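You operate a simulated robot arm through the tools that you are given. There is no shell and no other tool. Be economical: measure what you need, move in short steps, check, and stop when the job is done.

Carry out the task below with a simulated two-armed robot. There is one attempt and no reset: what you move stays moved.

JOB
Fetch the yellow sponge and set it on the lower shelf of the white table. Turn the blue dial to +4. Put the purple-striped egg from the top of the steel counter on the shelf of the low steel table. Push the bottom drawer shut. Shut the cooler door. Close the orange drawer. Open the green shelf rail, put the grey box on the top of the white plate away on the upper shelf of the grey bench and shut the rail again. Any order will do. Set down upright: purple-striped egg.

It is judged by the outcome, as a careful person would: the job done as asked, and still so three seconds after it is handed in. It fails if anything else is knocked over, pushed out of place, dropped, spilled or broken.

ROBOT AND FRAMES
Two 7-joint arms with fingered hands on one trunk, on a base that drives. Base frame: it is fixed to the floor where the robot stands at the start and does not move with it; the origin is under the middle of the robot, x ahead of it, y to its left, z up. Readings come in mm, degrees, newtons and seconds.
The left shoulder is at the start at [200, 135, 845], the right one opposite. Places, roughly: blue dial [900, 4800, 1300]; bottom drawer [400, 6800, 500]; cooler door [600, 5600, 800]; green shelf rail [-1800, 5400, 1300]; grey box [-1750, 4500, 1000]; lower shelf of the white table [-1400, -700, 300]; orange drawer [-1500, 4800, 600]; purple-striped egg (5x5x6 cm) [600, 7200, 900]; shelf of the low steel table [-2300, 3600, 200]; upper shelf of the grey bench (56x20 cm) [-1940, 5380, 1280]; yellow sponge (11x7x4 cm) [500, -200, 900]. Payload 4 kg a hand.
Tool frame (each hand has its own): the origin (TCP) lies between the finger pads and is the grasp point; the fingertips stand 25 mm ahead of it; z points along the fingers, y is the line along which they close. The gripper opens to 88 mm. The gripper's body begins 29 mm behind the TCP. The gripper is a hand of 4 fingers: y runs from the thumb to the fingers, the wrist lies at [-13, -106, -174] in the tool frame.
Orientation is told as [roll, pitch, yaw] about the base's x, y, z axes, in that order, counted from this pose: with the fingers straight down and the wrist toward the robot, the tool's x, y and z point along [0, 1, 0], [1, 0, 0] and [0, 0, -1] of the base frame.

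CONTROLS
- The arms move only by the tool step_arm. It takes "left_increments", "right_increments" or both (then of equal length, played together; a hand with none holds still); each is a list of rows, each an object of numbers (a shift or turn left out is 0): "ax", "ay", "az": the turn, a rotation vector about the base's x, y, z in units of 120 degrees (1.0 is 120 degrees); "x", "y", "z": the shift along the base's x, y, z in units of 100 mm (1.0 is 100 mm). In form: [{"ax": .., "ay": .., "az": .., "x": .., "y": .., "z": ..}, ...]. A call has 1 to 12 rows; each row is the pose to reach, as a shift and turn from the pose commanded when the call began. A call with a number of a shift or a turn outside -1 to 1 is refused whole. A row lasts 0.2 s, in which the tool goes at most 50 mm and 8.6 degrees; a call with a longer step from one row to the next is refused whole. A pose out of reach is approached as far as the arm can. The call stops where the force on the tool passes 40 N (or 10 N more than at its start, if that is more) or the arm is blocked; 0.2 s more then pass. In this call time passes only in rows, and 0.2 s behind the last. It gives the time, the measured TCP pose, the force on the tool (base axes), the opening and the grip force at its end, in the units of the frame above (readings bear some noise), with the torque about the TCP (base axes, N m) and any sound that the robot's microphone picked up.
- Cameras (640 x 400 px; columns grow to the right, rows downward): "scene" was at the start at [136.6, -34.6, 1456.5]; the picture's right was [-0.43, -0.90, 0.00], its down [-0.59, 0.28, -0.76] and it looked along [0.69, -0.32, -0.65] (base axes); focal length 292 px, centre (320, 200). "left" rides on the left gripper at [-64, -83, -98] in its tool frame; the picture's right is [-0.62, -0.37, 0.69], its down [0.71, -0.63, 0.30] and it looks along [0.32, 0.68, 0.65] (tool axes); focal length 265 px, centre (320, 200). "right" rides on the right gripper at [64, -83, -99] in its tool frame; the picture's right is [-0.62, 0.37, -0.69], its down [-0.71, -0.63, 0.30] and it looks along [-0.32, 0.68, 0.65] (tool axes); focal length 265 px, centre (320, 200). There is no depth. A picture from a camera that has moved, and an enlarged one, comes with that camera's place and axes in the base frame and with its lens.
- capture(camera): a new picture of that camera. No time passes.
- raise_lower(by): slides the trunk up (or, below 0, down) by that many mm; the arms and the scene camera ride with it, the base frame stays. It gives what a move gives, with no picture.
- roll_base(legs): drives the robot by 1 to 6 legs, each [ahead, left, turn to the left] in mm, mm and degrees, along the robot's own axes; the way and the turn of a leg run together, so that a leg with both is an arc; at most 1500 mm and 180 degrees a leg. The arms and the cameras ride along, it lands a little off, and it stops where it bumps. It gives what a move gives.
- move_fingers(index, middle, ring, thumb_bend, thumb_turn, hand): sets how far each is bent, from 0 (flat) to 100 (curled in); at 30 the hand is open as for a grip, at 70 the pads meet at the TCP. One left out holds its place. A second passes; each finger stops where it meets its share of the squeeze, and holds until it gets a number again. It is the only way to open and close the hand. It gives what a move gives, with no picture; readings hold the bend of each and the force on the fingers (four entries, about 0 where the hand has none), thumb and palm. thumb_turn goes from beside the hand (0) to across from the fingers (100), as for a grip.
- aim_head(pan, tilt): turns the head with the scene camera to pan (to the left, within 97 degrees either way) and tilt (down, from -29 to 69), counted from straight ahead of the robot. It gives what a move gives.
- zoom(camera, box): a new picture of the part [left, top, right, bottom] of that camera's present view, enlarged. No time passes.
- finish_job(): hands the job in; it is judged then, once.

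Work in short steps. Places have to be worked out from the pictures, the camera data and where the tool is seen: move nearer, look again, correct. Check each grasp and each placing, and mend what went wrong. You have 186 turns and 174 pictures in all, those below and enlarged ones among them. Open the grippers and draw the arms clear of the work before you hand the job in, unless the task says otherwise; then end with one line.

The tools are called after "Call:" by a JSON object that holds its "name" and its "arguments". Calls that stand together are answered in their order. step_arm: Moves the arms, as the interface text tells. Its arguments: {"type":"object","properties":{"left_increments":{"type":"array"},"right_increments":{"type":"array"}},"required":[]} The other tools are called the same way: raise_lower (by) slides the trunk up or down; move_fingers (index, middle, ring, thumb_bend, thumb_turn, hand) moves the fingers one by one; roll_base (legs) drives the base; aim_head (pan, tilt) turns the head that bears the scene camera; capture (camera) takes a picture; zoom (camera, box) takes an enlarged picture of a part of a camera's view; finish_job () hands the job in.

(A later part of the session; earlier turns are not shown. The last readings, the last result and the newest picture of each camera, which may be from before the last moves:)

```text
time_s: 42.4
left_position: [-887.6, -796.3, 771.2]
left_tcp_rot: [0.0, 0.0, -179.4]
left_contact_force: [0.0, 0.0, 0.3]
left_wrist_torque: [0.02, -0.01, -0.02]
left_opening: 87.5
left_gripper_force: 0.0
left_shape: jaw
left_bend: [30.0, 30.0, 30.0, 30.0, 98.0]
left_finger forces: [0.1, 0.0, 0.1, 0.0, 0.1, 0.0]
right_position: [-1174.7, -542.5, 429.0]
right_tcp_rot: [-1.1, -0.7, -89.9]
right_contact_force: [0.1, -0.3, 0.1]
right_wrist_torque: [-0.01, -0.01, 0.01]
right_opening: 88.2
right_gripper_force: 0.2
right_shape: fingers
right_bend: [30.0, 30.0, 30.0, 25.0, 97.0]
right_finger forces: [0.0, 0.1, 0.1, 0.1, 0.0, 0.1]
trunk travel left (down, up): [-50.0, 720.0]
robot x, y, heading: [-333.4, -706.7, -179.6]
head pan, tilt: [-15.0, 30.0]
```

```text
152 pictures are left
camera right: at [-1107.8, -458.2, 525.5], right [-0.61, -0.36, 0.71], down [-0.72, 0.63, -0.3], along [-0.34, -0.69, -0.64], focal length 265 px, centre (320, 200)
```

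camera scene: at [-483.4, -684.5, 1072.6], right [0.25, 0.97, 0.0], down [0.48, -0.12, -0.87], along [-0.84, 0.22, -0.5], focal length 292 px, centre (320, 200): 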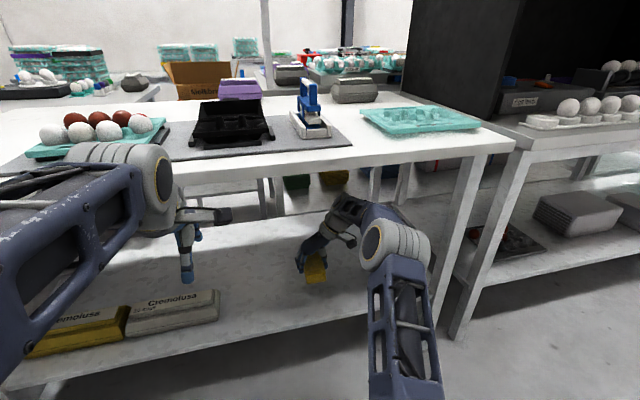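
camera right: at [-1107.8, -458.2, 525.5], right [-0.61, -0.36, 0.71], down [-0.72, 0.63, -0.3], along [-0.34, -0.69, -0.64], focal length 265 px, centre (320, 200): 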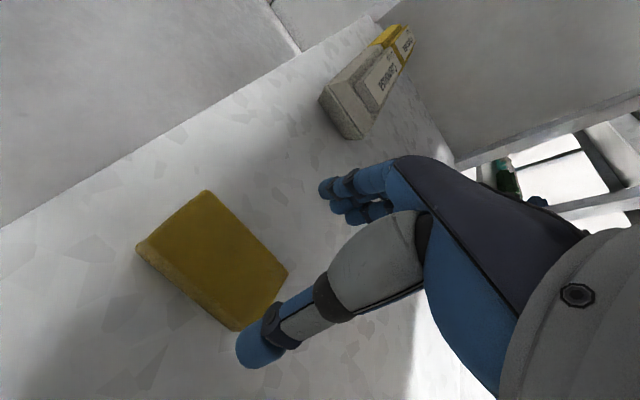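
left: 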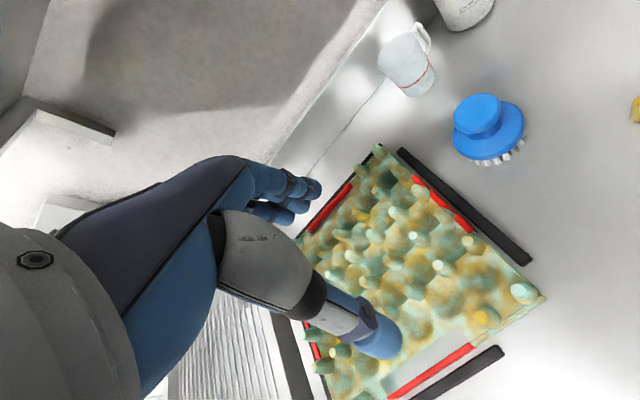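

The sponge is resting flat on the shelf. I'll withdraw the arm, back off, raise the trunk and turn toward +y.

Call:
{"name": "step_arm", "arguments": {"right_increments": [{"x": 0.4}, {"x": 0.8}, {"x": 1.0}]}}

Call:
{"name": "step_arm", "arguments": {"right_increments": [{"x": 0.4}, {"x": 0.8}, {"x": 1.0}]}}

Call:
{"name": "roll_base", "arguments": {"legs": [[-120, 0, 0]]}}

Call:
{"name": "raise_lower", "arguments": {"by": 400}}

Call:
{"name": "step_arm", "arguments": {"right_increments": [{"x": 0.4, "z": 0.4}, {"x": 0.8, "z": 0.8}, {"x": 1.0, "z": 1.0}]}}

Call:
{"name": "step_arm", "arguments": {"right_increments": [{"x": 0.2, "z": 0.4}, {"x": 0.2, "z": 0.8}, {"x": 0.2, "z": 1.0}]}}

Call:
{"name": "roll_base", "arguments": {"legs": [[0, -500, 0], [0, 0, -90]]}}

Call:
{"name": "aim_head", "arguments": {"pan": 0, "tilt": 15}}

Call:
{"name": "capture", "arguments": {"camera": "scene"}}

```text
time_s: 43.1
left_position: [-887.1, -797.4, 771.5]
left_tcp_rot: [0.0, 0.0, -179.3]
left_contact_force: [0.3, 0.2, -1.0]
left_wrist_torque: [0.01, 0.01, -0.01]
left_opening: 87.6
left_gripper_force: 0.1
left_shape: jaw
left_bend: [30.0, 30.0, 30.0, 30.0, 98.0]
left_finger forces: [0.1, 0.0, 0.1, 0.0, 0.1, 0.0]
right_position: [-1076.6, -544.8, 430.3]
right_tcp_rot: [-1.1, -0.7, -89.7]
right_contact_force: [-0.1, 0.1, 0.4]
right_wrist_torque: [0.02, -0.02, 0.0]
right_opening: 88.0
right_gripper_force: 0.1
right_shape: fingers
right_bend: [30.0, 30.0, 30.0, 25.0, 97.0]
right_finger forces: [0.0, 0.0, 0.0, 0.1, 0.1, 0.0]
trunk travel left (down, up): [-50.0, 720.0]
robot x, y, heading: [-335.5, -711.9, -179.5]
head pan, tilt: [-15.0, 30.0]
```

```text
time_s: 44.0
left_position: [-887.4, -796.3, 772.3]
left_tcp_rot: [0.0, 0.0, -179.4]
left_contact_force: [0.0, 0.2, 0.1]
left_wrist_torque: [0.0, -0.01, 0.01]
left_opening: 87.7
left_gripper_force: 0.1
left_shape: jaw
left_bend: [30.0, 30.0, 30.0, 30.0, 98.0]
left_finger forces: [0.0, 0.0, 0.0, 0.0, 0.0, 0.0]
right_position: [-976.9, -543.7, 427.0]
right_tcp_rot: [-1.2, -0.6, -89.8]
right_contact_force: [-0.4, -0.8, -0.2]
right_wrist_torque: [0.02, -0.02, -0.01]
right_opening: 88.1
right_gripper_force: 0.0
right_shape: fingers
right_bend: [30.0, 30.0, 30.0, 25.0, 97.0]
right_finger forces: [0.0, 0.0, 0.1, 0.1, 0.0, 0.0]
trunk travel left (down, up): [-50.0, 720.0]
robot x, y, heading: [-336.6, -708.7, -179.8]
head pan, tilt: [-15.0, 30.0]
```

```text
time_s: 45.2
left_position: [-768.1, -795.4, 771.2]
left_tcp_rot: [0.0, 0.0, -179.5]
left_contact_force: [0.8, 0.5, 0.6]
left_wrist_torque: [0.0, -0.02, 0.04]
left_opening: 87.7
left_gripper_force: 0.0
left_shape: jaw
left_bend: [30.0, 30.0, 30.0, 30.0, 98.0]
left_finger forces: [0.0, 0.1, 0.0, 0.0, 0.0, 0.0]
right_position: [-856.4, -543.5, 427.9]
right_tcp_rot: [-1.1, -0.6, -89.9]
right_contact_force: [0.3, -0.5, -1.4]
right_wrist_torque: [0.0, 0.01, 0.03]
right_opening: 87.9
right_gripper_force: 0.0
right_shape: fingers
right_bend: [30.0, 30.0, 30.0, 25.0, 97.0]
right_finger forces: [0.0, 0.1, 0.0, 0.0, 0.0, 0.0]
trunk travel left (down, up): [-50.0, 720.0]
robot x, y, heading: [-212.5, -706.4, -179.0]
head pan, tilt: [-15.0, 30.0]
```

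```text
time_s: 49.0
left_position: [-768.9, -795.4, 1170.9]
left_tcp_rot: [0.1, 0.0, -179.5]
left_contact_force: [-0.4, 0.2, 0.0]
left_wrist_torque: [-0.01, 0.01, 0.03]
left_opening: 87.5
left_gripper_force: 0.1
left_shape: jaw
left_bend: [30.0, 30.0, 30.0, 30.0, 98.0]
left_finger forces: [0.0, 0.1, 0.1, 0.0, 0.0, 0.0]
right_position: [-855.9, -542.4, 827.4]
right_tcp_rot: [-1.2, -0.6, -89.8]
right_contact_force: [-0.4, -0.1, -0.1]
right_wrist_torque: [-0.01, -0.01, 0.01]
right_opening: 88.1
right_gripper_force: 0.0
right_shape: fingers
right_bend: [30.0, 30.0, 30.0, 25.0, 97.0]
right_finger forces: [0.0, 0.1, 0.1, 0.0, 0.0, 0.0]
trunk travel left (down, up): [-450.0, 320.0]
robot x, y, heading: [-214.4, -707.8, -179.1]
head pan, tilt: [-15.0, 30.0]
```

```text
refused: row 1 steps farther than a row can; nothing moved
```

```text
time_s: 49.8
left_position: [-767.2, -795.7, 1172.5]
left_tcp_rot: [0.0, 0.0, -179.4]
left_contact_force: [-0.6, -0.7, 1.1]
left_wrist_torque: [0.0, 0.0, 0.0]
left_opening: 87.4
left_gripper_force: 0.1
left_shape: jaw
left_bend: [30.0, 30.0, 30.0, 30.0, 98.0]
left_finger forces: [0.0, 0.0, 0.0, 0.0, 0.0, 0.0]
right_position: [-837.5, -541.5, 928.2]
right_tcp_rot: [-1.1, -0.6, -89.9]
right_contact_force: [0.3, 0.3, -0.2]
right_wrist_torque: [0.0, -0.01, 0.02]
right_opening: 88.3
right_gripper_force: 0.1
right_shape: fingers
right_bend: [30.0, 30.0, 30.0, 25.0, 97.0]
right_finger forces: [0.0, 0.0, 0.0, 0.1, 0.0, 0.1]
trunk travel left (down, up): [-450.0, 320.0]
robot x, y, heading: [-217.3, -704.4, -179.4]
head pan, tilt: [-15.0, 30.0]
```

```text
time_s: 56.6
left_position: [-320.2, 348.5, 1172.2]
left_tcp_rot: [-0.1, 0.0, 91.5]
left_contact_force: [-0.2, -0.4, -0.6]
left_wrist_torque: [0.04, -0.02, -0.04]
left_opening: 87.7
left_gripper_force: 0.1
left_shape: jaw
left_bend: [30.0, 30.0, 30.0, 30.0, 98.0]
left_finger forces: [0.1, 0.1, 0.0, 0.0, 0.1, 0.0]
right_position: [-65.7, 420.4, 927.8]
right_tcp_rot: [-1.2, -0.5, -179.0]
right_contact_force: [0.3, -0.1, -0.7]
right_wrist_torque: [0.02, 0.01, 0.02]
right_opening: 88.3
right_gripper_force: 0.1
right_shape: fingers
right_bend: [30.0, 30.0, 30.0, 25.0, 97.0]
right_finger forces: [0.0, 0.0, 0.1, 0.0, 0.0, 0.1]
trunk travel left (down, up): [-450.0, 320.0]
robot x, y, heading: [-223.4, -205.7, 91.3]
head pan, tilt: [-15.0, 30.0]
```

```text
time_s: 57.3
left_position: [-318.9, 348.1, 1171.7]
left_tcp_rot: [0.0, 0.0, 91.4]
left_contact_force: [-0.4, -0.7, -1.2]
left_wrist_torque: [0.0, 0.0, 0.0]
left_opening: 87.7
left_gripper_force: 0.0
left_shape: jaw
left_bend: [30.0, 30.0, 30.0, 30.0, 98.0]
left_finger forces: [0.0, 0.0, 0.0, 0.0, 0.1, 0.0]
right_position: [-65.8, 421.8, 927.5]
right_tcp_rot: [-1.1, -0.6, -179.0]
right_contact_force: [0.1, 0.0, 0.2]
right_wrist_torque: [0.01, -0.01, 0.01]
right_opening: 88.2
right_gripper_force: 0.0
right_shape: fingers
right_bend: [30.0, 30.0, 30.0, 25.0, 97.0]
right_finger forces: [0.0, 0.1, 0.0, 0.0, 0.0, 0.0]
trunk travel left (down, up): [-450.0, 320.0]
robot x, y, heading: [-226.3, -206.4, 91.3]
head pan, tilt: [0.0, 15.0]
```

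```text
151 pictures are left
camera scene: at [-226.5, -47.2, 1496.7], right [1.0, 0.02, 0.0], down [0.01, -0.26, -0.97], along [-0.02, 0.97, -0.26], focal length 292 px, centre (320, 200)
```

scene: 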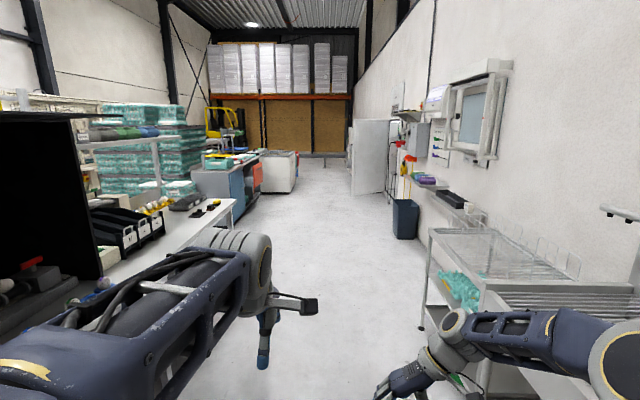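

The aisle ahead is clear. The open white cooler door is in view at far right, and the bench with the orange drawer at left. I'll square up and drive ahead 3.9 m.

Call:
{"name": "roll_base", "arguments": {"legs": [[0, 0, -1.3], [1300, 0, 0], [1300, 0, 0], [1300, 0, 0]]}}

Call:
{"name": "aim_head", "arguments": {"pan": -25, "tilt": 15}}

Call:
{"name": "capture", "arguments": {"camera": "scene"}}

Call:
{"name": "aim_head", "arguments": {"pan": 40, "tilt": 20}}

Call:
{"name": "capture", "arguments": {"camera": "scene"}}

```text
time_s: 76.4
left_position: [-382.0, 4229.0, 1171.1]
left_tcp_rot: [0.0, 0.0, 90.9]
left_contact_force: [0.1, 0.4, -0.1]
left_wrist_torque: [0.0, 0.0, 0.03]
left_opening: 87.6
left_gripper_force: 0.0
left_shape: jaw
left_bend: [30.0, 30.0, 30.0, 30.0, 98.0]
left_finger forces: [0.0, 0.0, 0.1, 0.1, 0.0, 0.0]
right_position: [-128.9, 4300.5, 927.4]
right_tcp_rot: [-1.1, -0.5, -179.4]
right_contact_force: [0.3, -0.5, 0.0]
right_wrist_torque: [-0.01, 0.0, 0.01]
right_opening: 88.0
right_gripper_force: 0.0
right_shape: fingers
right_bend: [30.0, 30.0, 30.0, 25.0, 97.0]
right_finger forces: [0.1, 0.0, 0.1, 0.0, 0.0, 0.1]
trunk travel left (down, up): [-450.0, 320.0]
robot x, y, heading: [-284.8, 3681.9, 90.9]
head pan, tilt: [0.0, 15.0]
```

```text
time_s: 77.3
left_position: [-382.2, 4229.8, 1171.8]
left_tcp_rot: [0.0, 0.0, 91.1]
left_contact_force: [-0.6, -0.2, 0.7]
left_wrist_torque: [0.02, 0.01, 0.0]
left_opening: 87.6
left_gripper_force: 0.0
left_shape: jaw
left_bend: [30.0, 30.0, 30.0, 30.0, 98.0]
left_finger forces: [0.1, 0.0, 0.0, 0.1, 0.1, 0.1]
right_position: [-128.5, 4300.9, 927.6]
right_tcp_rot: [-1.1, -0.6, -179.3]
right_contact_force: [-0.1, -0.1, 0.0]
right_wrist_torque: [0.02, 0.02, -0.01]
right_opening: 88.1
right_gripper_force: 0.1
right_shape: fingers
right_bend: [30.0, 30.0, 30.0, 25.0, 97.0]
right_finger forces: [0.1, 0.1, 0.0, 0.0, 0.0, 0.1]
trunk travel left (down, up): [-450.0, 320.0]
robot x, y, heading: [-292.0, 3675.4, 90.8]
head pan, tilt: [-25.0, 15.0]
```

```text
150 pictures are left
camera scene: at [-252.5, 3825.3, 1496.8], right [0.91, -0.41, 0.0], down [-0.1, -0.24, -0.97], along [0.39, 0.88, -0.26], focal length 292 px, centre (320, 200)
```

scene: 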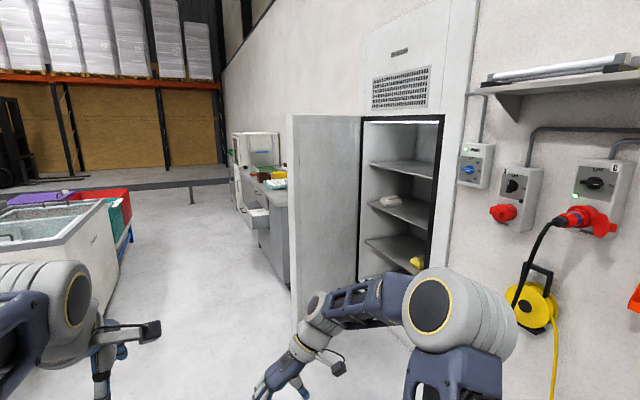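

```text
time_s: 78.7
left_position: [-382.7, 4230.3, 1172.1]
left_tcp_rot: [0.0, 0.1, 91.0]
left_contact_force: [0.4, -0.4, -0.4]
left_wrist_torque: [0.0, 0.0, -0.02]
left_opening: 87.6
left_gripper_force: 0.1
left_shape: jaw
left_bend: [30.0, 30.0, 30.0, 30.0, 98.0]
left_finger forces: [0.0, 0.0, 0.1, 0.0, 0.1, 0.1]
right_position: [-128.8, 4301.8, 928.9]
right_tcp_rot: [-1.2, -0.5, -179.4]
right_contact_force: [-0.4, 0.1, 0.5]
right_wrist_torque: [-0.04, 0.0, -0.01]
right_opening: 87.8
right_gripper_force: 0.1
right_shape: fingers
right_bend: [30.0, 30.0, 30.0, 25.0, 97.0]
right_finger forces: [0.1, 0.0, 0.0, 0.0, 0.0, 0.0]
trunk travel left (down, up): [-450.0, 320.0]
robot x, y, heading: [-292.0, 3679.9, 91.1]
head pan, tilt: [40.0, 20.0]
```

```text
149 pictures are left
camera scene: at [-351.5, 3810.2, 1488.6], right [0.76, 0.66, 0.0], down [0.22, -0.26, -0.94], along [-0.62, 0.71, -0.34], focal length 292 px, centre (320, 200)
```

scene: 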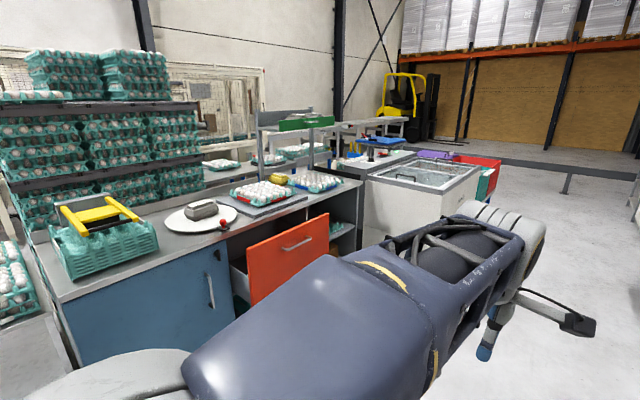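

Great overview. I'll start with the dial, so zoom on it.

Call:
{"name": "aim_head", "arguments": {"pan": -45, "tilt": 10}}

Call:
{"name": "capture", "arguments": {"camera": "scene"}}

Call:
{"name": "zoom", "arguments": {"camera": "scene", "box": [260, 100, 420, 200]}}

```text
time_s: 80.2
left_position: [-382.6, 4227.8, 1171.3]
left_tcp_rot: [0.0, 0.0, 91.0]
left_contact_force: [-0.2, -0.2, -0.1]
left_wrist_torque: [-0.03, -0.05, -0.01]
left_opening: 87.6
left_gripper_force: 0.0
left_shape: jaw
left_bend: [30.0, 30.0, 30.0, 30.0, 98.0]
left_finger forces: [0.0, 0.1, 0.1, 0.0, 0.1, 0.1]
right_position: [-127.5, 4300.5, 927.1]
right_tcp_rot: [-1.0, -0.5, -179.4]
right_contact_force: [-0.5, 0.5, 0.9]
right_wrist_torque: [-0.01, 0.01, 0.01]
right_opening: 88.2
right_gripper_force: 0.1
right_shape: fingers
right_bend: [30.0, 30.0, 30.0, 25.0, 97.0]
right_finger forces: [0.1, 0.0, 0.1, 0.0, 0.0, 0.0]
trunk travel left (down, up): [-450.0, 320.0]
robot x, y, heading: [-288.6, 3675.4, 91.1]
head pan, tilt: [-45.0, 10.0]
```

```text
148 pictures are left
camera scene: at [-225.9, 3806.8, 1504.9], right [0.72, -0.69, 0.0], down [-0.12, -0.13, -0.98], along [0.68, 0.71, -0.17], focal length 292 px, centre (320, 200)
```

scene: 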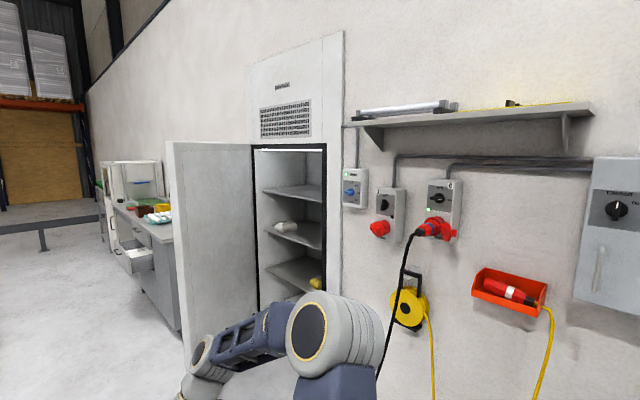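

```text
4.00 times, centred on (340, 150) of scene
camera zoom: at [-225.9, 3806.8, 1504.9], right [0.72, -0.69, 0.0], down [-0.12, -0.13, -0.98], along [0.68, 0.71, -0.17], focal length 1167 px, centre (240, 400)
```

zoom: 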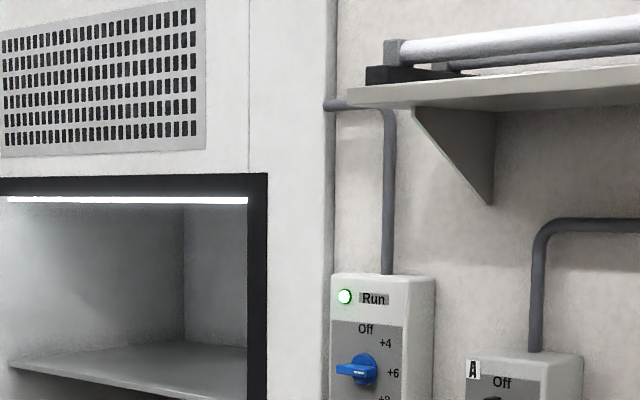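

The dial is near (890, 4765, 1287) and currently isn't on +4. I'll drive beside it, turn to face the wall and look closely.

Call:
{"name": "roll_base", "arguments": {"legs": [[1270, 0, 0], [0, 0, -91]]}}

Call:
{"name": "aim_head", "arguments": {"pan": -10, "tilt": 12}}

Call:
{"name": "capture", "arguments": {"camera": "scene"}}

```text
time_s: 88.3
left_position: [-138.6, 5471.3, 1172.0]
left_tcp_rot: [0.0, 0.1, 62.7]
left_contact_force: [0.3, -0.3, 0.2]
left_wrist_torque: [-0.01, 0.04, -0.03]
left_opening: 87.8
left_gripper_force: 0.0
left_shape: jaw
left_bend: [30.0, 30.0, 30.0, 30.0, 98.0]
left_finger forces: [0.0, 0.1, 0.0, 0.1, 0.0, 0.0]
right_position: [111.9, 5414.7, 927.3]
right_tcp_rot: [-0.9, -0.8, 152.9]
right_contact_force: [-0.3, 0.2, -0.7]
right_wrist_torque: [0.01, 0.01, -0.01]
right_opening: 88.2
right_gripper_force: 0.1
right_shape: fingers
right_bend: [30.0, 30.0, 30.0, 25.0, 97.0]
right_finger forces: [0.1, 0.0, 0.1, 0.1, 0.0, 0.0]
trunk travel left (down, up): [-450.0, 320.0]
robot x, y, heading: [-319.5, 4940.9, 62.9]
head pan, tilt: [-45.0, 10.0]
stopped in leg 2: the robot was blocked; the commanded pose is now the measured one
```

```text
time_s: 89.3
left_position: [-138.1, 5471.0, 1170.2]
left_tcp_rot: [0.1, 0.2, 62.7]
left_contact_force: [-0.3, 0.2, 0.2]
left_wrist_torque: [0.0, -0.03, 0.03]
left_opening: 87.9
left_gripper_force: 0.0
left_shape: jaw
left_bend: [30.0, 30.0, 30.0, 30.0, 98.0]
left_finger forces: [0.0, 0.0, 0.0, 0.0, 0.0, 0.1]
right_position: [111.0, 5414.9, 927.4]
right_tcp_rot: [-1.0, -0.8, 153.0]
right_contact_force: [-0.5, -0.5, -0.2]
right_wrist_torque: [-0.01, 0.02, 0.02]
right_opening: 88.2
right_gripper_force: 0.1
right_shape: fingers
right_bend: [30.0, 30.0, 30.0, 25.0, 97.0]
right_finger forces: [0.0, 0.1, 0.1, 0.0, 0.1, 0.0]
trunk travel left (down, up): [-450.0, 320.0]
robot x, y, heading: [-319.5, 4944.5, 62.6]
head pan, tilt: [-10.0, 12.0]
```

```text
146 pictures are left
camera scene: at [-234.5, 5071.6, 1501.7], right [0.79, -0.61, 0.0], down [-0.13, -0.17, -0.98], along [0.59, 0.78, -0.21], focal length 292 px, centre (320, 200)
```

scene: 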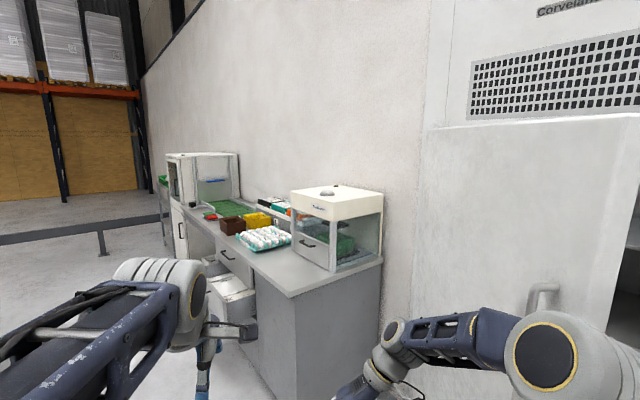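

The turn was blocked at heading 63°. My right arm may be touching the cooler door, so I'll look right.

Call:
{"name": "aim_head", "arguments": {"pan": -50, "tilt": 25}}

Call:
{"name": "capture", "arguments": {"camera": "scene"}}

Call:
{"name": "capture", "arguments": {"camera": "right"}}

```text
time_s: 90.3
left_position: [-139.3, 5471.8, 1170.5]
left_tcp_rot: [0.0, 0.1, 62.7]
left_contact_force: [0.5, 0.1, 0.5]
left_wrist_torque: [0.01, 0.01, -0.01]
left_opening: 87.5
left_gripper_force: 0.1
left_shape: jaw
left_bend: [30.0, 30.0, 30.0, 30.0, 98.0]
left_finger forces: [0.0, 0.0, 0.0, 0.0, 0.1, 0.0]
right_position: [111.9, 5415.3, 927.8]
right_tcp_rot: [-0.8, -0.8, 152.9]
right_contact_force: [-0.4, -0.7, 0.0]
right_wrist_torque: [0.0, 0.02, 0.01]
right_opening: 88.3
right_gripper_force: 0.0
right_shape: fingers
right_bend: [30.0, 30.0, 30.0, 25.0, 97.0]
right_finger forces: [0.1, 0.0, 0.0, 0.0, 0.1, 0.0]
trunk travel left (down, up): [-450.0, 320.0]
robot x, y, heading: [-314.9, 4939.6, 62.8]
head pan, tilt: [-50.0, 25.0]
```

```text
145 pictures are left
camera scene: at [-201.2, 5017.8, 1480.6], right [0.22, -0.98, 0.0], down [-0.41, -0.09, -0.91], along [0.88, 0.2, -0.42], focal length 292 px, centre (320, 200)
```

scene: 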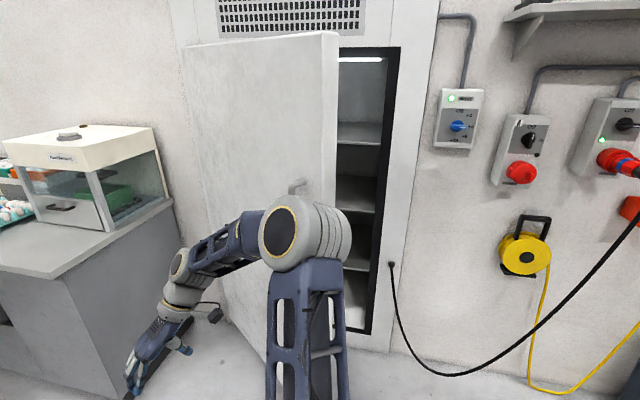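

```text
144 pictures are left
camera right: at [158.8, 5317.2, 1024.1], right [-0.04, 0.7, 0.71], down [0.88, 0.36, -0.3], along [-0.46, 0.61, -0.64], focal length 265 px, centre (320, 200)
```

right: 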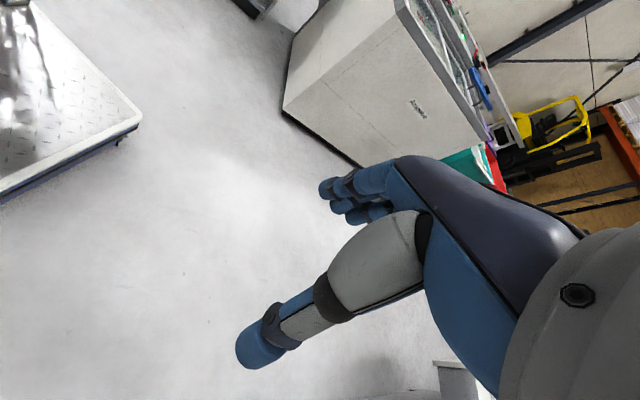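

The turn swung my arm against the cooler door's outer face and mostly shut it, with no harm done. I'll back off, square up to the wall, and then finish closing it properly.

Call:
{"name": "roll_base", "arguments": {"legs": [[-143, 191, 0], [0, 0, -62.8]]}}

Call:
{"name": "aim_head", "arguments": {"pan": 0, "tilt": 20}}

Call:
{"name": "capture", "arguments": {"camera": "scene"}}

```text
time_s: 94.8
left_position: [1.2, 4986.1, 1172.2]
left_tcp_rot: [0.0, 0.2, 0.1]
left_contact_force: [-0.1, -0.3, -0.3]
left_wrist_torque: [0.0, 0.02, 0.01]
left_opening: 87.6
left_gripper_force: 0.2
left_shape: jaw
left_bend: [30.0, 30.0, 30.0, 30.0, 98.0]
left_finger forces: [0.1, 0.0, 0.1, 0.1, 0.0, 0.0]
right_position: [67.1, 4738.7, 927.7]
right_tcp_rot: [-0.9, -0.9, 90.5]
right_contact_force: [-0.7, 0.1, 0.2]
right_wrist_torque: [-0.01, 0.0, 0.0]
right_opening: 88.3
right_gripper_force: 0.1
right_shape: fingers
right_bend: [30.0, 30.0, 30.0, 25.0, 97.0]
right_finger forces: [0.0, 0.0, 0.0, 0.0, 0.0, 0.1]
trunk travel left (down, up): [-450.0, 320.0]
robot x, y, heading: [-551.9, 4897.9, 0.3]
head pan, tilt: [-50.0, 25.0]
```

```text
time_s: 96.0
left_position: [1.4, 4987.5, 1171.5]
left_tcp_rot: [-0.1, 0.1, 0.2]
left_contact_force: [0.9, 0.3, 0.5]
left_wrist_torque: [0.02, -0.04, 0.0]
left_opening: 87.7
left_gripper_force: 0.0
left_shape: jaw
left_bend: [30.0, 30.0, 30.0, 30.0, 98.0]
left_finger forces: [0.0, 0.0, 0.0, 0.0, 0.1, 0.0]
right_position: [65.5, 4739.4, 928.0]
right_tcp_rot: [-0.9, -0.8, 90.4]
right_contact_force: [-0.7, -0.2, 0.2]
right_wrist_torque: [-0.01, 0.01, 0.0]
right_opening: 88.0
right_gripper_force: 0.0
right_shape: fingers
right_bend: [30.0, 30.0, 30.0, 25.0, 97.0]
right_finger forces: [0.1, 0.0, 0.0, 0.0, 0.0, 0.1]
trunk travel left (down, up): [-450.0, 320.0]
robot x, y, heading: [-551.9, 4903.4, -0.0]
head pan, tilt: [0.0, 20.0]
```

```text
143 pictures are left
camera scene: at [-398.0, 4904.6, 1488.6], right [0.0, -1.0, 0.0], down [-0.34, 0.0, -0.94], along [0.94, 0.0, -0.34], focal length 292 px, centre (320, 200)
```

scene: 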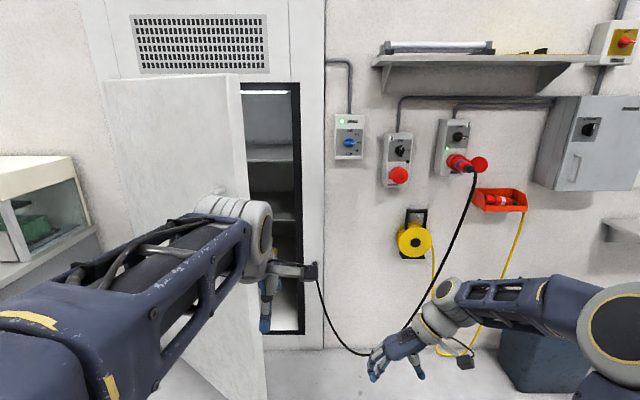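

The door is about 32° open, with its free edge near (450, 5110). I'll raise the trunk, make a left fist to push the door, and start turning both hands to point forward.

Call:
{"name": "raise_lower", "arguments": {"by": 200}}

Call:
{"name": "move_fingers", "arguments": {"hand": "left", "index": 100, "middle": 100, "ring": 100, "thumb_bend": 60, "thumb_turn": 60}}

Call:
{"name": "step_arm", "arguments": {"left_increments": [{"ay": -0.065}, {"ay": -0.13}, {"ay": -0.195}, {"ay": -0.26}, {"ay": -0.325}, {"ay": -0.39}, {"ay": -0.455}, {"ay": -0.52}, {"ay": -0.585}, {"ay": -0.65}, {"ay": -0.7}, {"ay": -0.75}], "right_increments": [{"ax": 0.04, "ay": -0.04, "az": -0.04}, {"ax": 0.08, "ay": -0.08, "az": -0.08}, {"ax": 0.12, "ay": -0.12, "az": -0.12}, {"ax": 0.16, "ay": -0.16, "az": -0.16}, {"ax": 0.2, "ay": -0.2, "az": -0.2}, {"ax": 0.24, "ay": -0.24, "az": -0.24}, {"ax": 0.28, "ay": -0.28, "az": -0.28}, {"ax": 0.32, "ay": -0.32, "az": -0.32}, {"ax": 0.36, "ay": -0.36, "az": -0.36}, {"ax": 0.4, "ay": -0.4, "az": -0.4}, {"ax": 0.44, "ay": -0.44, "az": -0.44}, {"ax": 0.48, "ay": -0.48, "az": -0.48}]}}

Call:
{"name": "step_arm", "arguments": {"right_increments": [{"ax": 0.035, "ay": -0.035, "az": -0.035, "z": 0.3}, {"ax": 0.07, "ay": -0.07, "az": -0.07, "z": 0.6}, {"ax": 0.1, "ay": -0.1, "az": -0.1, "z": 0.9}]}}

Call:
{"name": "capture", "arguments": {"camera": "scene"}}

```text
time_s: 98.2
left_position: [1.0, 4986.6, 1370.7]
left_tcp_rot: [0.0, 0.0, 0.2]
left_contact_force: [-0.2, 0.8, 0.4]
left_wrist_torque: [0.02, -0.05, 0.0]
left_opening: 87.5
left_gripper_force: 0.1
left_shape: jaw
left_bend: [30.0, 30.0, 30.0, 30.0, 98.0]
left_finger forces: [0.1, 0.0, 0.0, 0.1, 0.0, 0.1]
right_position: [66.2, 4738.0, 1127.4]
right_tcp_rot: [-0.8, -0.7, 90.3]
right_contact_force: [0.2, -0.2, 0.9]
right_wrist_torque: [0.0, -0.04, 0.0]
right_opening: 88.2
right_gripper_force: 0.0
right_shape: fingers
right_bend: [30.0, 30.0, 30.0, 25.0, 97.0]
right_finger forces: [0.1, 0.1, 0.1, 0.1, 0.0, 0.0]
trunk travel left (down, up): [-650.0, 120.0]
robot x, y, heading: [-550.7, 4900.9, 0.1]
head pan, tilt: [0.0, 20.0]
```

```text
time_s: 99.2
left_position: [0.8, 4987.5, 1372.0]
left_tcp_rot: [0.0, 0.1, 0.2]
left_contact_force: [0.0, 0.0, 0.7]
left_wrist_torque: [0.03, 0.03, -0.01]
left_opening: 46.0
left_gripper_force: 0.0
left_shape: fingers
left_bend: [100.0, 100.0, 100.0, 60.0, 61.0]
left_finger forces: [0.0, 0.0, 0.1, 0.0, 0.0, 0.1]
right_position: [65.0, 4738.9, 1127.8]
right_tcp_rot: [-0.8, -0.8, 90.4]
right_contact_force: [1.0, -1.0, -0.1]
right_wrist_torque: [-0.03, -0.06, -0.02]
right_opening: 88.4
right_gripper_force: 0.0
right_shape: fingers
right_bend: [30.0, 30.0, 30.0, 25.0, 97.0]
right_finger forces: [0.0, 0.0, 0.0, 0.0, 0.0, 0.0]
trunk travel left (down, up): [-650.0, 120.0]
robot x, y, heading: [-545.3, 4902.3, 0.3]
head pan, tilt: [0.0, 20.0]
```

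```text
time_s: 101.8
left_position: [65.1, 4967.7, 1400.2]
left_tcp_rot: [-81.8, -90.0, 81.8]
left_contact_force: [-0.5, -0.3, 1.6]
left_wrist_torque: [-0.02, 0.07, 0.01]
left_opening: 45.7
left_gripper_force: 0.0
left_shape: fingers
left_bend: [100.0, 100.0, 100.0, 60.0, 61.0]
left_finger forces: [0.0, 0.0, 0.0, 0.0, 0.0, 0.1]
left hand out of reach, approached as far as the arm can: row 7, 8, 9, 10, 11, 12
right_position: [65.8, 4738.8, 1128.6]
right_tcp_rot: [-43.0, -74.0, 53.8]
right_contact_force: [0.5, -0.8, 0.2]
right_wrist_torque: [0.01, 0.0, 0.0]
right_opening: 88.3
right_gripper_force: 0.1
right_shape: fingers
right_bend: [30.0, 30.0, 30.0, 25.0, 97.0]
right_finger forces: [0.0, 0.0, 0.0, 0.0, 0.1, 0.1]
trunk travel left (down, up): [-650.0, 120.0]
robot x, y, heading: [-553.2, 4905.9, -0.0]
head pan, tilt: [0.0, 20.0]
```

```text
time_s: 102.6
left_position: [65.3, 4968.8, 1398.3]
left_tcp_rot: [-63.5, -89.9, 63.5]
left_contact_force: [0.5, 0.2, 0.1]
left_wrist_torque: [-0.02, -0.02, -0.01]
left_opening: 45.8
left_gripper_force: 0.0
left_shape: fingers
left_bend: [100.0, 100.0, 100.0, 60.0, 61.0]
left_finger forces: [0.0, 0.0, 0.0, 0.1, 0.0, 0.1]
right_position: [71.0, 4736.8, 1217.4]
right_tcp_rot: [-179.4, -88.8, 178.2]
right_contact_force: [-0.6, -0.2, 0.2]
right_wrist_torque: [0.0, 0.03, 0.01]
right_opening: 87.8
right_gripper_force: 0.0
right_shape: fingers
right_bend: [30.0, 30.0, 30.0, 25.0, 97.0]
right_finger forces: [0.1, 0.0, 0.0, 0.0, 0.0, 0.0]
right hand out of reach, approached as far as the arm can: row 3
trunk travel left (down, up): [-650.0, 120.0]
robot x, y, heading: [-551.9, 4901.7, 0.1]
head pan, tilt: [0.0, 20.0]
```

```text
142 pictures are left
camera scene: at [-398.2, 4904.4, 1688.6], right [0.0, -1.0, 0.0], down [-0.34, 0.0, -0.94], along [0.94, 0.0, -0.34], focal length 292 px, centre (320, 200)
```

scene: 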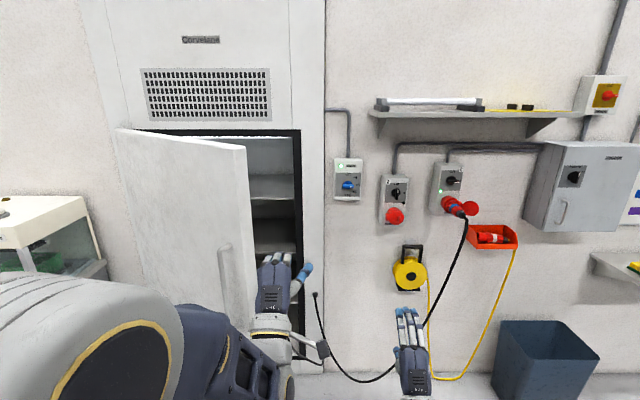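

The hands point forward. I'll move the left fist forward and drive left and ahead to push the door above its handle.

Call:
{"name": "step_arm", "arguments": {"left_increments": [{"x": 0.4, "y": 0.2}, {"x": 0.8, "y": 0.4}, {"x": 1.0, "y": 0.6, "z": -0.3}]}}

Call:
{"name": "roll_base", "arguments": {"legs": [[0, 150, 0], [330, 0, 0]]}}

Call:
{"name": "capture", "arguments": {"camera": "scene"}}

```text
time_s: 103.4
left_position: [171.6, 5031.1, 1366.5]
left_tcp_rot: [-77.3, -89.9, 77.3]
left_contact_force: [-0.6, -0.3, -0.1]
left_wrist_torque: [0.0, 0.02, 0.03]
left_opening: 46.0
left_gripper_force: 0.0
left_shape: fingers
left_bend: [100.0, 100.0, 100.0, 60.0, 61.0]
left_finger forces: [0.0, 0.0, 0.0, 0.0, 0.0, 0.0]
right_position: [71.5, 4736.4, 1215.8]
right_tcp_rot: [-176.3, -88.7, 175.1]
right_contact_force: [1.1, -0.6, 0.6]
right_wrist_torque: [0.05, 0.01, -0.01]
right_opening: 88.0
right_gripper_force: 0.0
right_shape: fingers
right_bend: [30.0, 30.0, 30.0, 25.0, 97.0]
right_finger forces: [0.0, 0.0, 0.1, 0.1, 0.0, 0.0]
trunk travel left (down, up): [-650.0, 120.0]
robot x, y, heading: [-551.3, 4903.6, 0.3]
head pan, tilt: [0.0, 20.0]
```

```text
time_s: 106.7
left_position: [498.2, 5165.7, 1368.0]
left_tcp_rot: [-129.1, -89.9, 126.4]
left_contact_force: [-10.3, -16.4, -0.7]
left_wrist_torque: [-0.39, 0.24, -0.07]
left_opening: 50.1
left_gripper_force: 10.3
left_shape: fingers
left_bend: [100.0, 100.0, 100.0, 57.0, 52.0]
left_finger forces: [0.0, 0.1, 0.1, 0.1, 20.1, 0.1]
right_position: [400.3, 4890.4, 1216.8]
right_tcp_rot: [-177.2, -88.8, 175.8]
right_contact_force: [0.5, 0.0, 0.5]
right_wrist_torque: [-0.01, 0.0, 0.01]
right_opening: 88.1
right_gripper_force: 0.0
right_shape: fingers
right_bend: [30.0, 30.0, 30.0, 25.0, 97.0]
right_finger forces: [0.0, 0.0, 0.0, 0.0, 0.0, 0.0]
trunk travel left (down, up): [-650.0, 120.0]
robot x, y, heading: [-220.2, 5057.0, -0.3]
head pan, tilt: [0.0, 20.0]
stopped in leg 2: the force on the tool passed its limit at 41 N (the readings are from after the stop); the commanded pose is now the measured one
```

```text
141 pictures are left
camera scene: at [-69.0, 5057.2, 1688.7], right [0.0, -1.0, 0.0], down [-0.34, 0.0, -0.94], along [0.94, 0.0, -0.34], focal length 292 px, centre (320, 200)
```

scene: 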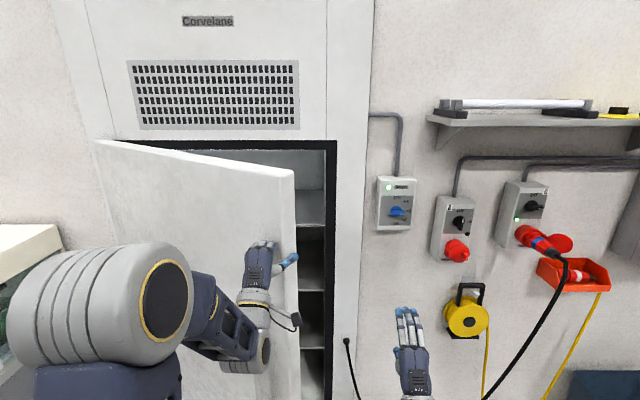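

The thumb hit the door first. I'll back off slightly, tuck the thumb over the fist and push slowly with the knuckles.

Call:
{"name": "step_arm", "arguments": {"left_increments": [{"x": -0.3}, {"x": -0.5}]}}

Call:
{"name": "move_fingers", "arguments": {"hand": "left", "thumb_bend": 90, "thumb_turn": 100}}

Call:
{"name": "step_arm", "arguments": {"left_increments": [{"x": 0.1}, {"x": 0.2}, {"x": 0.3}, {"x": 0.4}, {"x": 0.5}, {"x": 0.6}, {"x": 0.7}, {"x": 0.8}, {"x": 0.9}, {"x": 1.0}]}}

Call:
{"name": "zoom", "arguments": {"camera": "scene", "box": [160, 160, 360, 340]}}

```text
time_s: 107.3
left_position: [449.2, 5172.0, 1367.6]
left_tcp_rot: [-116.1, -89.8, 114.3]
left_contact_force: [0.6, 0.3, 1.0]
left_wrist_torque: [0.02, 0.0, -0.03]
left_opening: 45.9
left_gripper_force: 0.5
left_shape: fingers
left_bend: [100.0, 100.0, 100.0, 60.0, 61.0]
left_finger forces: [0.1, 0.1, 0.0, 0.1, 0.1, 0.1]
right_position: [400.2, 4889.7, 1216.0]
right_tcp_rot: [-175.6, -88.8, 174.1]
right_contact_force: [0.7, 0.8, -0.2]
right_wrist_torque: [0.01, -0.01, -0.02]
right_opening: 88.4
right_gripper_force: 0.0
right_shape: fingers
right_bend: [30.0, 30.0, 30.0, 25.0, 97.0]
right_finger forces: [0.1, 0.0, 0.0, 0.0, 0.0, 0.1]
trunk travel left (down, up): [-650.0, 120.0]
robot x, y, heading: [-220.3, 5057.1, -0.0]
head pan, tilt: [0.0, 20.0]
```

```text
time_s: 108.3
left_position: [447.5, 5166.3, 1367.9]
left_tcp_rot: [-145.1, -89.9, 142.7]
left_contact_force: [-19.5, -25.3, -10.6]
left_wrist_torque: [0.53, -0.22, -0.36]
left_opening: 28.6
left_gripper_force: 12.0
left_shape: fingers
left_bend: [100.0, 100.0, 100.0, 89.0, 90.0]
left_finger forces: [0.0, 0.0, 0.1, 0.0, 23.1, 0.0]
right_position: [399.3, 4888.6, 1215.5]
right_tcp_rot: [-177.9, -88.7, 176.6]
right_contact_force: [0.2, -0.4, -0.2]
right_wrist_torque: [0.0, 0.03, -0.01]
right_opening: 88.2
right_gripper_force: 0.1
right_shape: fingers
right_bend: [30.0, 30.0, 30.0, 25.0, 97.0]
right_finger forces: [0.0, 0.1, 0.0, 0.0, 0.0, 0.0]
trunk travel left (down, up): [-650.0, 120.0]
robot x, y, heading: [-223.4, 5061.0, -0.2]
head pan, tilt: [0.0, 20.0]
```

```text
time_s: 108.8
left_position: [458.1, 5159.3, 1368.2]
left_tcp_rot: [-171.5, -89.9, 167.9]
left_contact_force: [-15.9, -20.5, -3.3]
left_wrist_torque: [0.36, -0.26, -0.33]
left_opening: 29.1
left_gripper_force: 16.7
left_shape: fingers
left_bend: [100.0, 100.0, 100.0, 88.0, 90.0]
left_finger forces: [14.6, 0.0, 0.0, 0.1, 18.9, 0.1]
right_position: [399.8, 4887.3, 1217.5]
right_tcp_rot: [-177.3, -88.8, 175.9]
right_contact_force: [0.2, 0.2, -1.0]
right_wrist_torque: [0.03, 0.0, 0.0]
right_opening: 88.2
right_gripper_force: 0.0
right_shape: fingers
right_bend: [30.0, 30.0, 30.0, 25.0, 97.0]
right_finger forces: [0.0, 0.1, 0.1, 0.1, 0.0, 0.1]
trunk travel left (down, up): [-650.0, 120.0]
robot x, y, heading: [-224.2, 5054.4, 0.2]
head pan, tilt: [0.0, 20.0]
stopped in row 2 (left hand): the force on the tool passed its limit at 45 N (the readings are from after the stop); the commanded pose is now the measured one
```

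```text
2.22 times, centred on (260, 250) of scene
camera zoom: at [-69.4, 5056.8, 1688.9], right [0.0, -1.0, 0.0], down [-0.34, 0.0, -0.94], along [0.94, 0.0, -0.34], focal length 648 px, centre (453, 89)
```

zoom: 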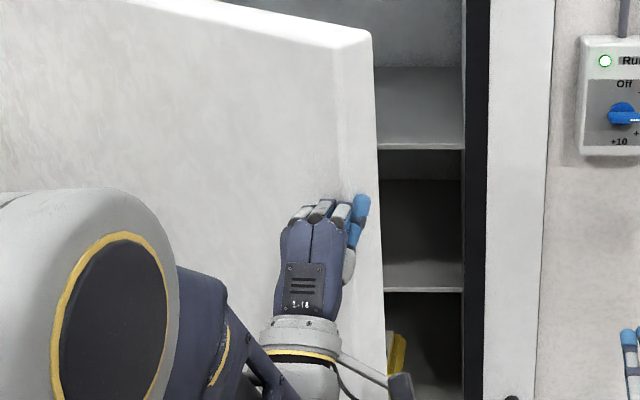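

The force direction shows the hand is pressing on the door's end face rather than its outer face. I'll back off, move 150 mm left, and push further onto the face.

Call:
{"name": "step_arm", "arguments": {"left_increments": [{"x": -0.4}, {"x": -0.8}, {"x": -1.0}]}}

Call:
{"name": "roll_base", "arguments": {"legs": [[0, 170, 0]]}}

Call:
{"name": "capture", "arguments": {"camera": "scene"}}

```text
time_s: 109.6
left_position: [409.0, 5165.9, 1377.8]
left_tcp_rot: [-113.4, -89.9, 110.8]
left_contact_force: [1.4, -0.4, -0.1]
left_wrist_torque: [0.03, 0.01, -0.02]
left_opening: 29.1
left_gripper_force: 0.0
left_shape: fingers
left_bend: [100.0, 100.0, 100.0, 87.0, 95.0]
left_finger forces: [0.1, 0.1, 0.0, 0.0, 0.1, 0.0]
left hand out of reach, approached as far as the arm can: row 2, 3
right_position: [402.1, 4890.1, 1215.4]
right_tcp_rot: [-175.5, -88.8, 174.0]
right_contact_force: [-0.2, 0.0, -0.6]
right_wrist_torque: [0.0, 0.02, -0.01]
right_opening: 88.2
right_gripper_force: 0.1
right_shape: fingers
right_bend: [30.0, 30.0, 30.0, 25.0, 97.0]
right_finger forces: [0.0, 0.1, 0.0, 0.0, 0.1, 0.0]
trunk travel left (down, up): [-650.0, 120.0]
robot x, y, heading: [-221.8, 5058.8, -0.0]
head pan, tilt: [0.0, 20.0]
```

```text
time_s: 110.6
left_position: [404.7, 5200.2, 1376.6]
left_tcp_rot: [42.4, -89.7, -47.8]
left_contact_force: [-11.7, -14.4, -2.7]
left_wrist_torque: [0.27, -0.18, -0.23]
left_opening: 27.8
left_gripper_force: 8.3
left_shape: fingers
left_bend: [100.0, 100.0, 100.0, 91.0, 91.0]
left_finger forces: [0.1, 0.1, 0.1, 0.1, 16.9, 0.1]
right_position: [399.5, 4940.9, 1216.0]
right_tcp_rot: [-176.8, -88.7, 175.2]
right_contact_force: [-0.7, -0.5, -0.4]
right_wrist_torque: [-0.01, 0.02, 0.01]
right_opening: 88.3
right_gripper_force: 0.0
right_shape: fingers
right_bend: [30.0, 30.0, 30.0, 25.0, 97.0]
right_finger forces: [0.0, 0.0, 0.0, 0.1, 0.1, 0.1]
trunk travel left (down, up): [-650.0, 120.0]
robot x, y, heading: [-223.9, 5106.8, 0.0]
head pan, tilt: [0.0, 20.0]
stopped in leg 1: the force on the tool passed its limit at 50 N (the readings are from after the stop); the commanded pose is now the measured one
```

```text
139 pictures are left
camera scene: at [-69.4, 5109.5, 1688.8], right [0.0, -1.0, 0.0], down [-0.34, 0.0, -0.94], along [0.94, 0.0, -0.34], focal length 292 px, centre (320, 200)
```

scene: 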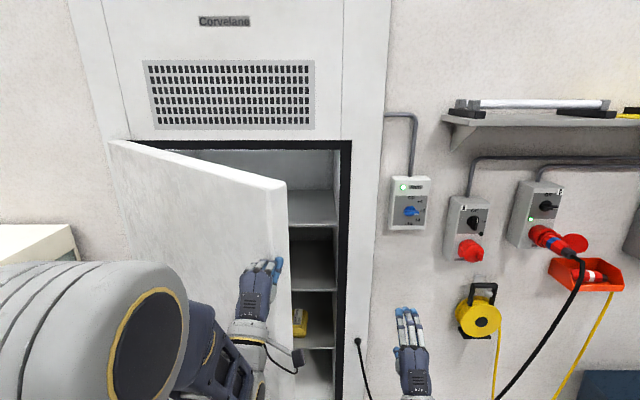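

The hand is still catching the door edge. I'll back off well, shift left, then push ahead on the outer face.

Call:
{"name": "roll_base", "arguments": {"legs": [[-220, -30, 0], [0, 270, 0]]}}

Call:
{"name": "capture", "arguments": {"camera": "scene"}}

```text
time_s: 113.9
left_position: [184.2, 5451.7, 1375.8]
left_tcp_rot: [24.9, -89.7, -29.7]
left_contact_force: [0.2, -0.4, -0.1]
left_wrist_torque: [0.01, 0.0, -0.02]
left_opening: 28.9
left_gripper_force: 0.1
left_shape: fingers
left_bend: [100.0, 100.0, 100.0, 87.0, 96.0]
left_finger forces: [0.0, 0.0, 0.1, 0.1, 0.0, 0.2]
right_position: [178.5, 5187.4, 1216.4]
right_tcp_rot: [-175.0, -88.8, 173.6]
right_contact_force: [-0.7, -0.3, 0.9]
right_wrist_torque: [0.0, 0.01, -0.04]
right_opening: 88.3
right_gripper_force: 0.1
right_shape: fingers
right_bend: [30.0, 30.0, 30.0, 25.0, 97.0]
right_finger forces: [0.0, 0.1, 0.1, 0.0, 0.0, 0.1]
trunk travel left (down, up): [-650.0, 120.0]
robot x, y, heading: [-447.2, 5354.7, 0.2]
head pan, tilt: [0.0, 20.0]
```

```text
138 pictures are left
camera scene: at [-290.8, 5356.1, 1688.6], right [0.0, -1.0, 0.0], down [-0.34, 0.0, -0.94], along [0.94, 0.0, -0.34], focal length 292 px, centre (320, 200)
```

scene: 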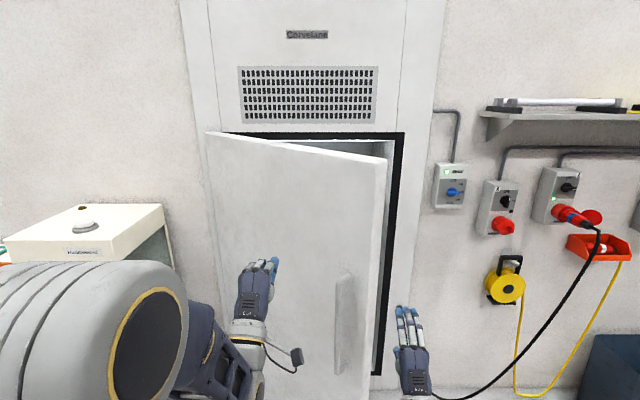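

Now the left fist faces the outer face. I'll shift 90 right, extend the left arm ahead of the right hand, roll close, and push slowly.

Call:
{"name": "roll_base", "arguments": {"legs": [[0, -90, 0]]}}

Call:
{"name": "step_arm", "arguments": {"left_increments": [{"x": 0.4}, {"x": 0.8}, {"x": 1.0}]}}

Call:
{"name": "step_arm", "arguments": {"left_increments": [{"x": 0.4}, {"x": 0.7}, {"x": 0.9}]}}

Call:
{"name": "roll_base", "arguments": {"legs": [[90, 0, 0]]}}

Call:
{"name": "step_arm", "arguments": {"left_increments": [{"x": 0.1}, {"x": 0.2}, {"x": 0.3}, {"x": 0.4}, {"x": 0.5}, {"x": 0.6}, {"x": 0.7}, {"x": 0.8}, {"x": 0.9}, {"x": 1.0}]}}

Call:
{"name": "capture", "arguments": {"camera": "scene"}}

```text
time_s: 115.0
left_position: [184.2, 5359.7, 1376.3]
left_tcp_rot: [25.1, -89.8, -29.9]
left_contact_force: [-0.6, -0.4, 0.0]
left_wrist_torque: [-0.03, 0.02, 0.03]
left_opening: 28.8
left_gripper_force: 0.0
left_shape: fingers
left_bend: [100.0, 100.0, 100.0, 87.0, 96.0]
left_finger forces: [0.0, 0.1, 0.1, 0.0, 0.0, 0.0]
right_position: [177.9, 5095.5, 1215.4]
right_tcp_rot: [-175.1, -88.8, 173.7]
right_contact_force: [-0.4, 0.4, 0.4]
right_wrist_torque: [0.01, 0.0, -0.02]
right_opening: 88.3
right_gripper_force: 0.0
right_shape: fingers
right_bend: [30.0, 30.0, 30.0, 25.0, 97.0]
right_finger forces: [0.0, 0.0, 0.0, 0.0, 0.1, 0.1]
trunk travel left (down, up): [-650.0, 120.0]
robot x, y, heading: [-445.2, 5263.0, -0.1]
head pan, tilt: [0.0, 20.0]
```

```text
time_s: 115.8
left_position: [283.5, 5359.7, 1375.8]
left_tcp_rot: [22.6, -89.8, -27.3]
left_contact_force: [0.5, -0.1, -0.4]
left_wrist_torque: [0.0, -0.02, -0.01]
left_opening: 28.9
left_gripper_force: 0.0
left_shape: fingers
left_bend: [100.0, 100.0, 100.0, 87.0, 96.0]
left_finger forces: [0.0, 0.0, 0.1, 0.1, 0.0, 0.1]
right_position: [179.1, 5095.7, 1217.0]
right_tcp_rot: [-175.2, -88.8, 173.9]
right_contact_force: [-0.2, -0.7, 0.0]
right_wrist_torque: [0.03, 0.01, -0.01]
right_opening: 88.1
right_gripper_force: 0.0
right_shape: fingers
right_bend: [30.0, 30.0, 30.0, 25.0, 97.0]
right_finger forces: [0.1, 0.0, 0.0, 0.0, 0.1, 0.1]
trunk travel left (down, up): [-650.0, 120.0]
robot x, y, heading: [-440.2, 5260.9, 0.0]
head pan, tilt: [0.0, 20.0]
```

```text
time_s: 116.6
left_position: [374.4, 5359.0, 1377.3]
left_tcp_rot: [25.7, -89.8, -30.3]
left_contact_force: [0.3, 0.8, 0.5]
left_wrist_torque: [0.03, 0.0, 0.01]
left_opening: 29.0
left_gripper_force: 0.1
left_shape: fingers
left_bend: [100.0, 100.0, 100.0, 87.0, 96.0]
left_finger forces: [0.0, 0.0, 0.0, 0.0, 0.0, 0.0]
right_position: [178.5, 5096.2, 1216.4]
right_tcp_rot: [-175.1, -88.8, 173.7]
right_contact_force: [0.8, 0.2, -0.2]
right_wrist_torque: [-0.01, -0.01, 0.01]
right_opening: 88.1
right_gripper_force: 0.1
right_shape: fingers
right_bend: [30.0, 30.0, 30.0, 25.0, 97.0]
right_finger forces: [0.0, 0.0, 0.0, 0.0, 0.1, 0.0]
trunk travel left (down, up): [-650.0, 120.0]
robot x, y, heading: [-442.0, 5261.6, -0.1]
head pan, tilt: [0.0, 20.0]
```

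```text
time_s: 117.7
left_position: [465.7, 5358.4, 1376.9]
left_tcp_rot: [24.5, -89.7, -29.4]
left_contact_force: [-0.9, 0.5, 0.2]
left_wrist_torque: [0.01, 0.05, -0.01]
left_opening: 28.8
left_gripper_force: 0.2
left_shape: fingers
left_bend: [100.0, 100.0, 100.0, 87.0, 96.0]
left_finger forces: [0.0, 0.1, 0.0, 0.0, 0.0, 0.1]
right_position: [269.4, 5094.9, 1215.2]
right_tcp_rot: [-175.2, -88.9, 173.7]
right_contact_force: [-0.4, 0.2, -0.5]
right_wrist_torque: [-0.04, -0.03, -0.01]
right_opening: 88.5
right_gripper_force: 0.3
right_shape: fingers
right_bend: [30.0, 30.0, 30.0, 25.0, 97.0]
right_finger forces: [0.1, 0.0, 0.0, 0.0, 0.0, 0.1]
trunk travel left (down, up): [-650.0, 120.0]
robot x, y, heading: [-354.2, 5261.4, -0.1]
head pan, tilt: [0.0, 20.0]
```

```text
time_s: 119.9
left_position: [565.6, 5358.3, 1377.5]
left_tcp_rot: [33.5, -89.7, -38.2]
left_contact_force: [-0.2, 0.4, 0.5]
left_wrist_torque: [-0.01, 0.02, -0.02]
left_opening: 28.9
left_gripper_force: 0.1
left_shape: fingers
left_bend: [100.0, 100.0, 100.0, 87.0, 96.0]
left_finger forces: [0.1, 0.0, 0.0, 0.0, 0.1, 0.1]
right_position: [268.6, 5095.6, 1216.1]
right_tcp_rot: [-175.1, -88.8, 173.7]
right_contact_force: [0.1, 0.4, -0.1]
right_wrist_torque: [-0.02, 0.0, 0.02]
right_opening: 88.3
right_gripper_force: 0.1
right_shape: fingers
right_bend: [30.0, 30.0, 30.0, 25.0, 97.0]
right_finger forces: [0.0, 0.0, 0.0, 0.0, 0.1, 0.1]
trunk travel left (down, up): [-650.0, 120.0]
robot x, y, heading: [-356.7, 5264.2, 0.1]
head pan, tilt: [0.0, 20.0]
```

```text
137 pictures are left
camera scene: at [-200.5, 5264.2, 1688.7], right [0.0, -1.0, 0.0], down [-0.34, 0.0, -0.94], along [0.94, 0.0, -0.34], focal length 292 px, centre (320, 200)
```

scene: 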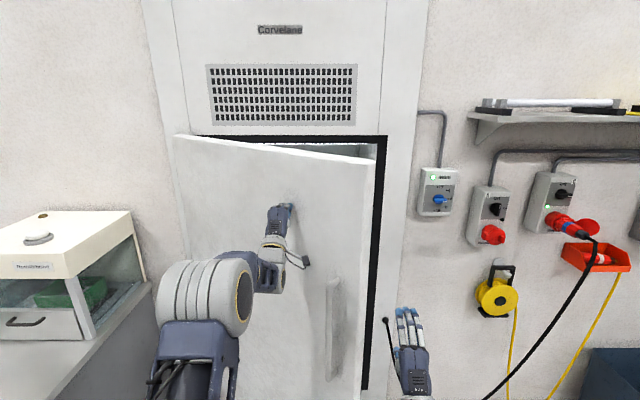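

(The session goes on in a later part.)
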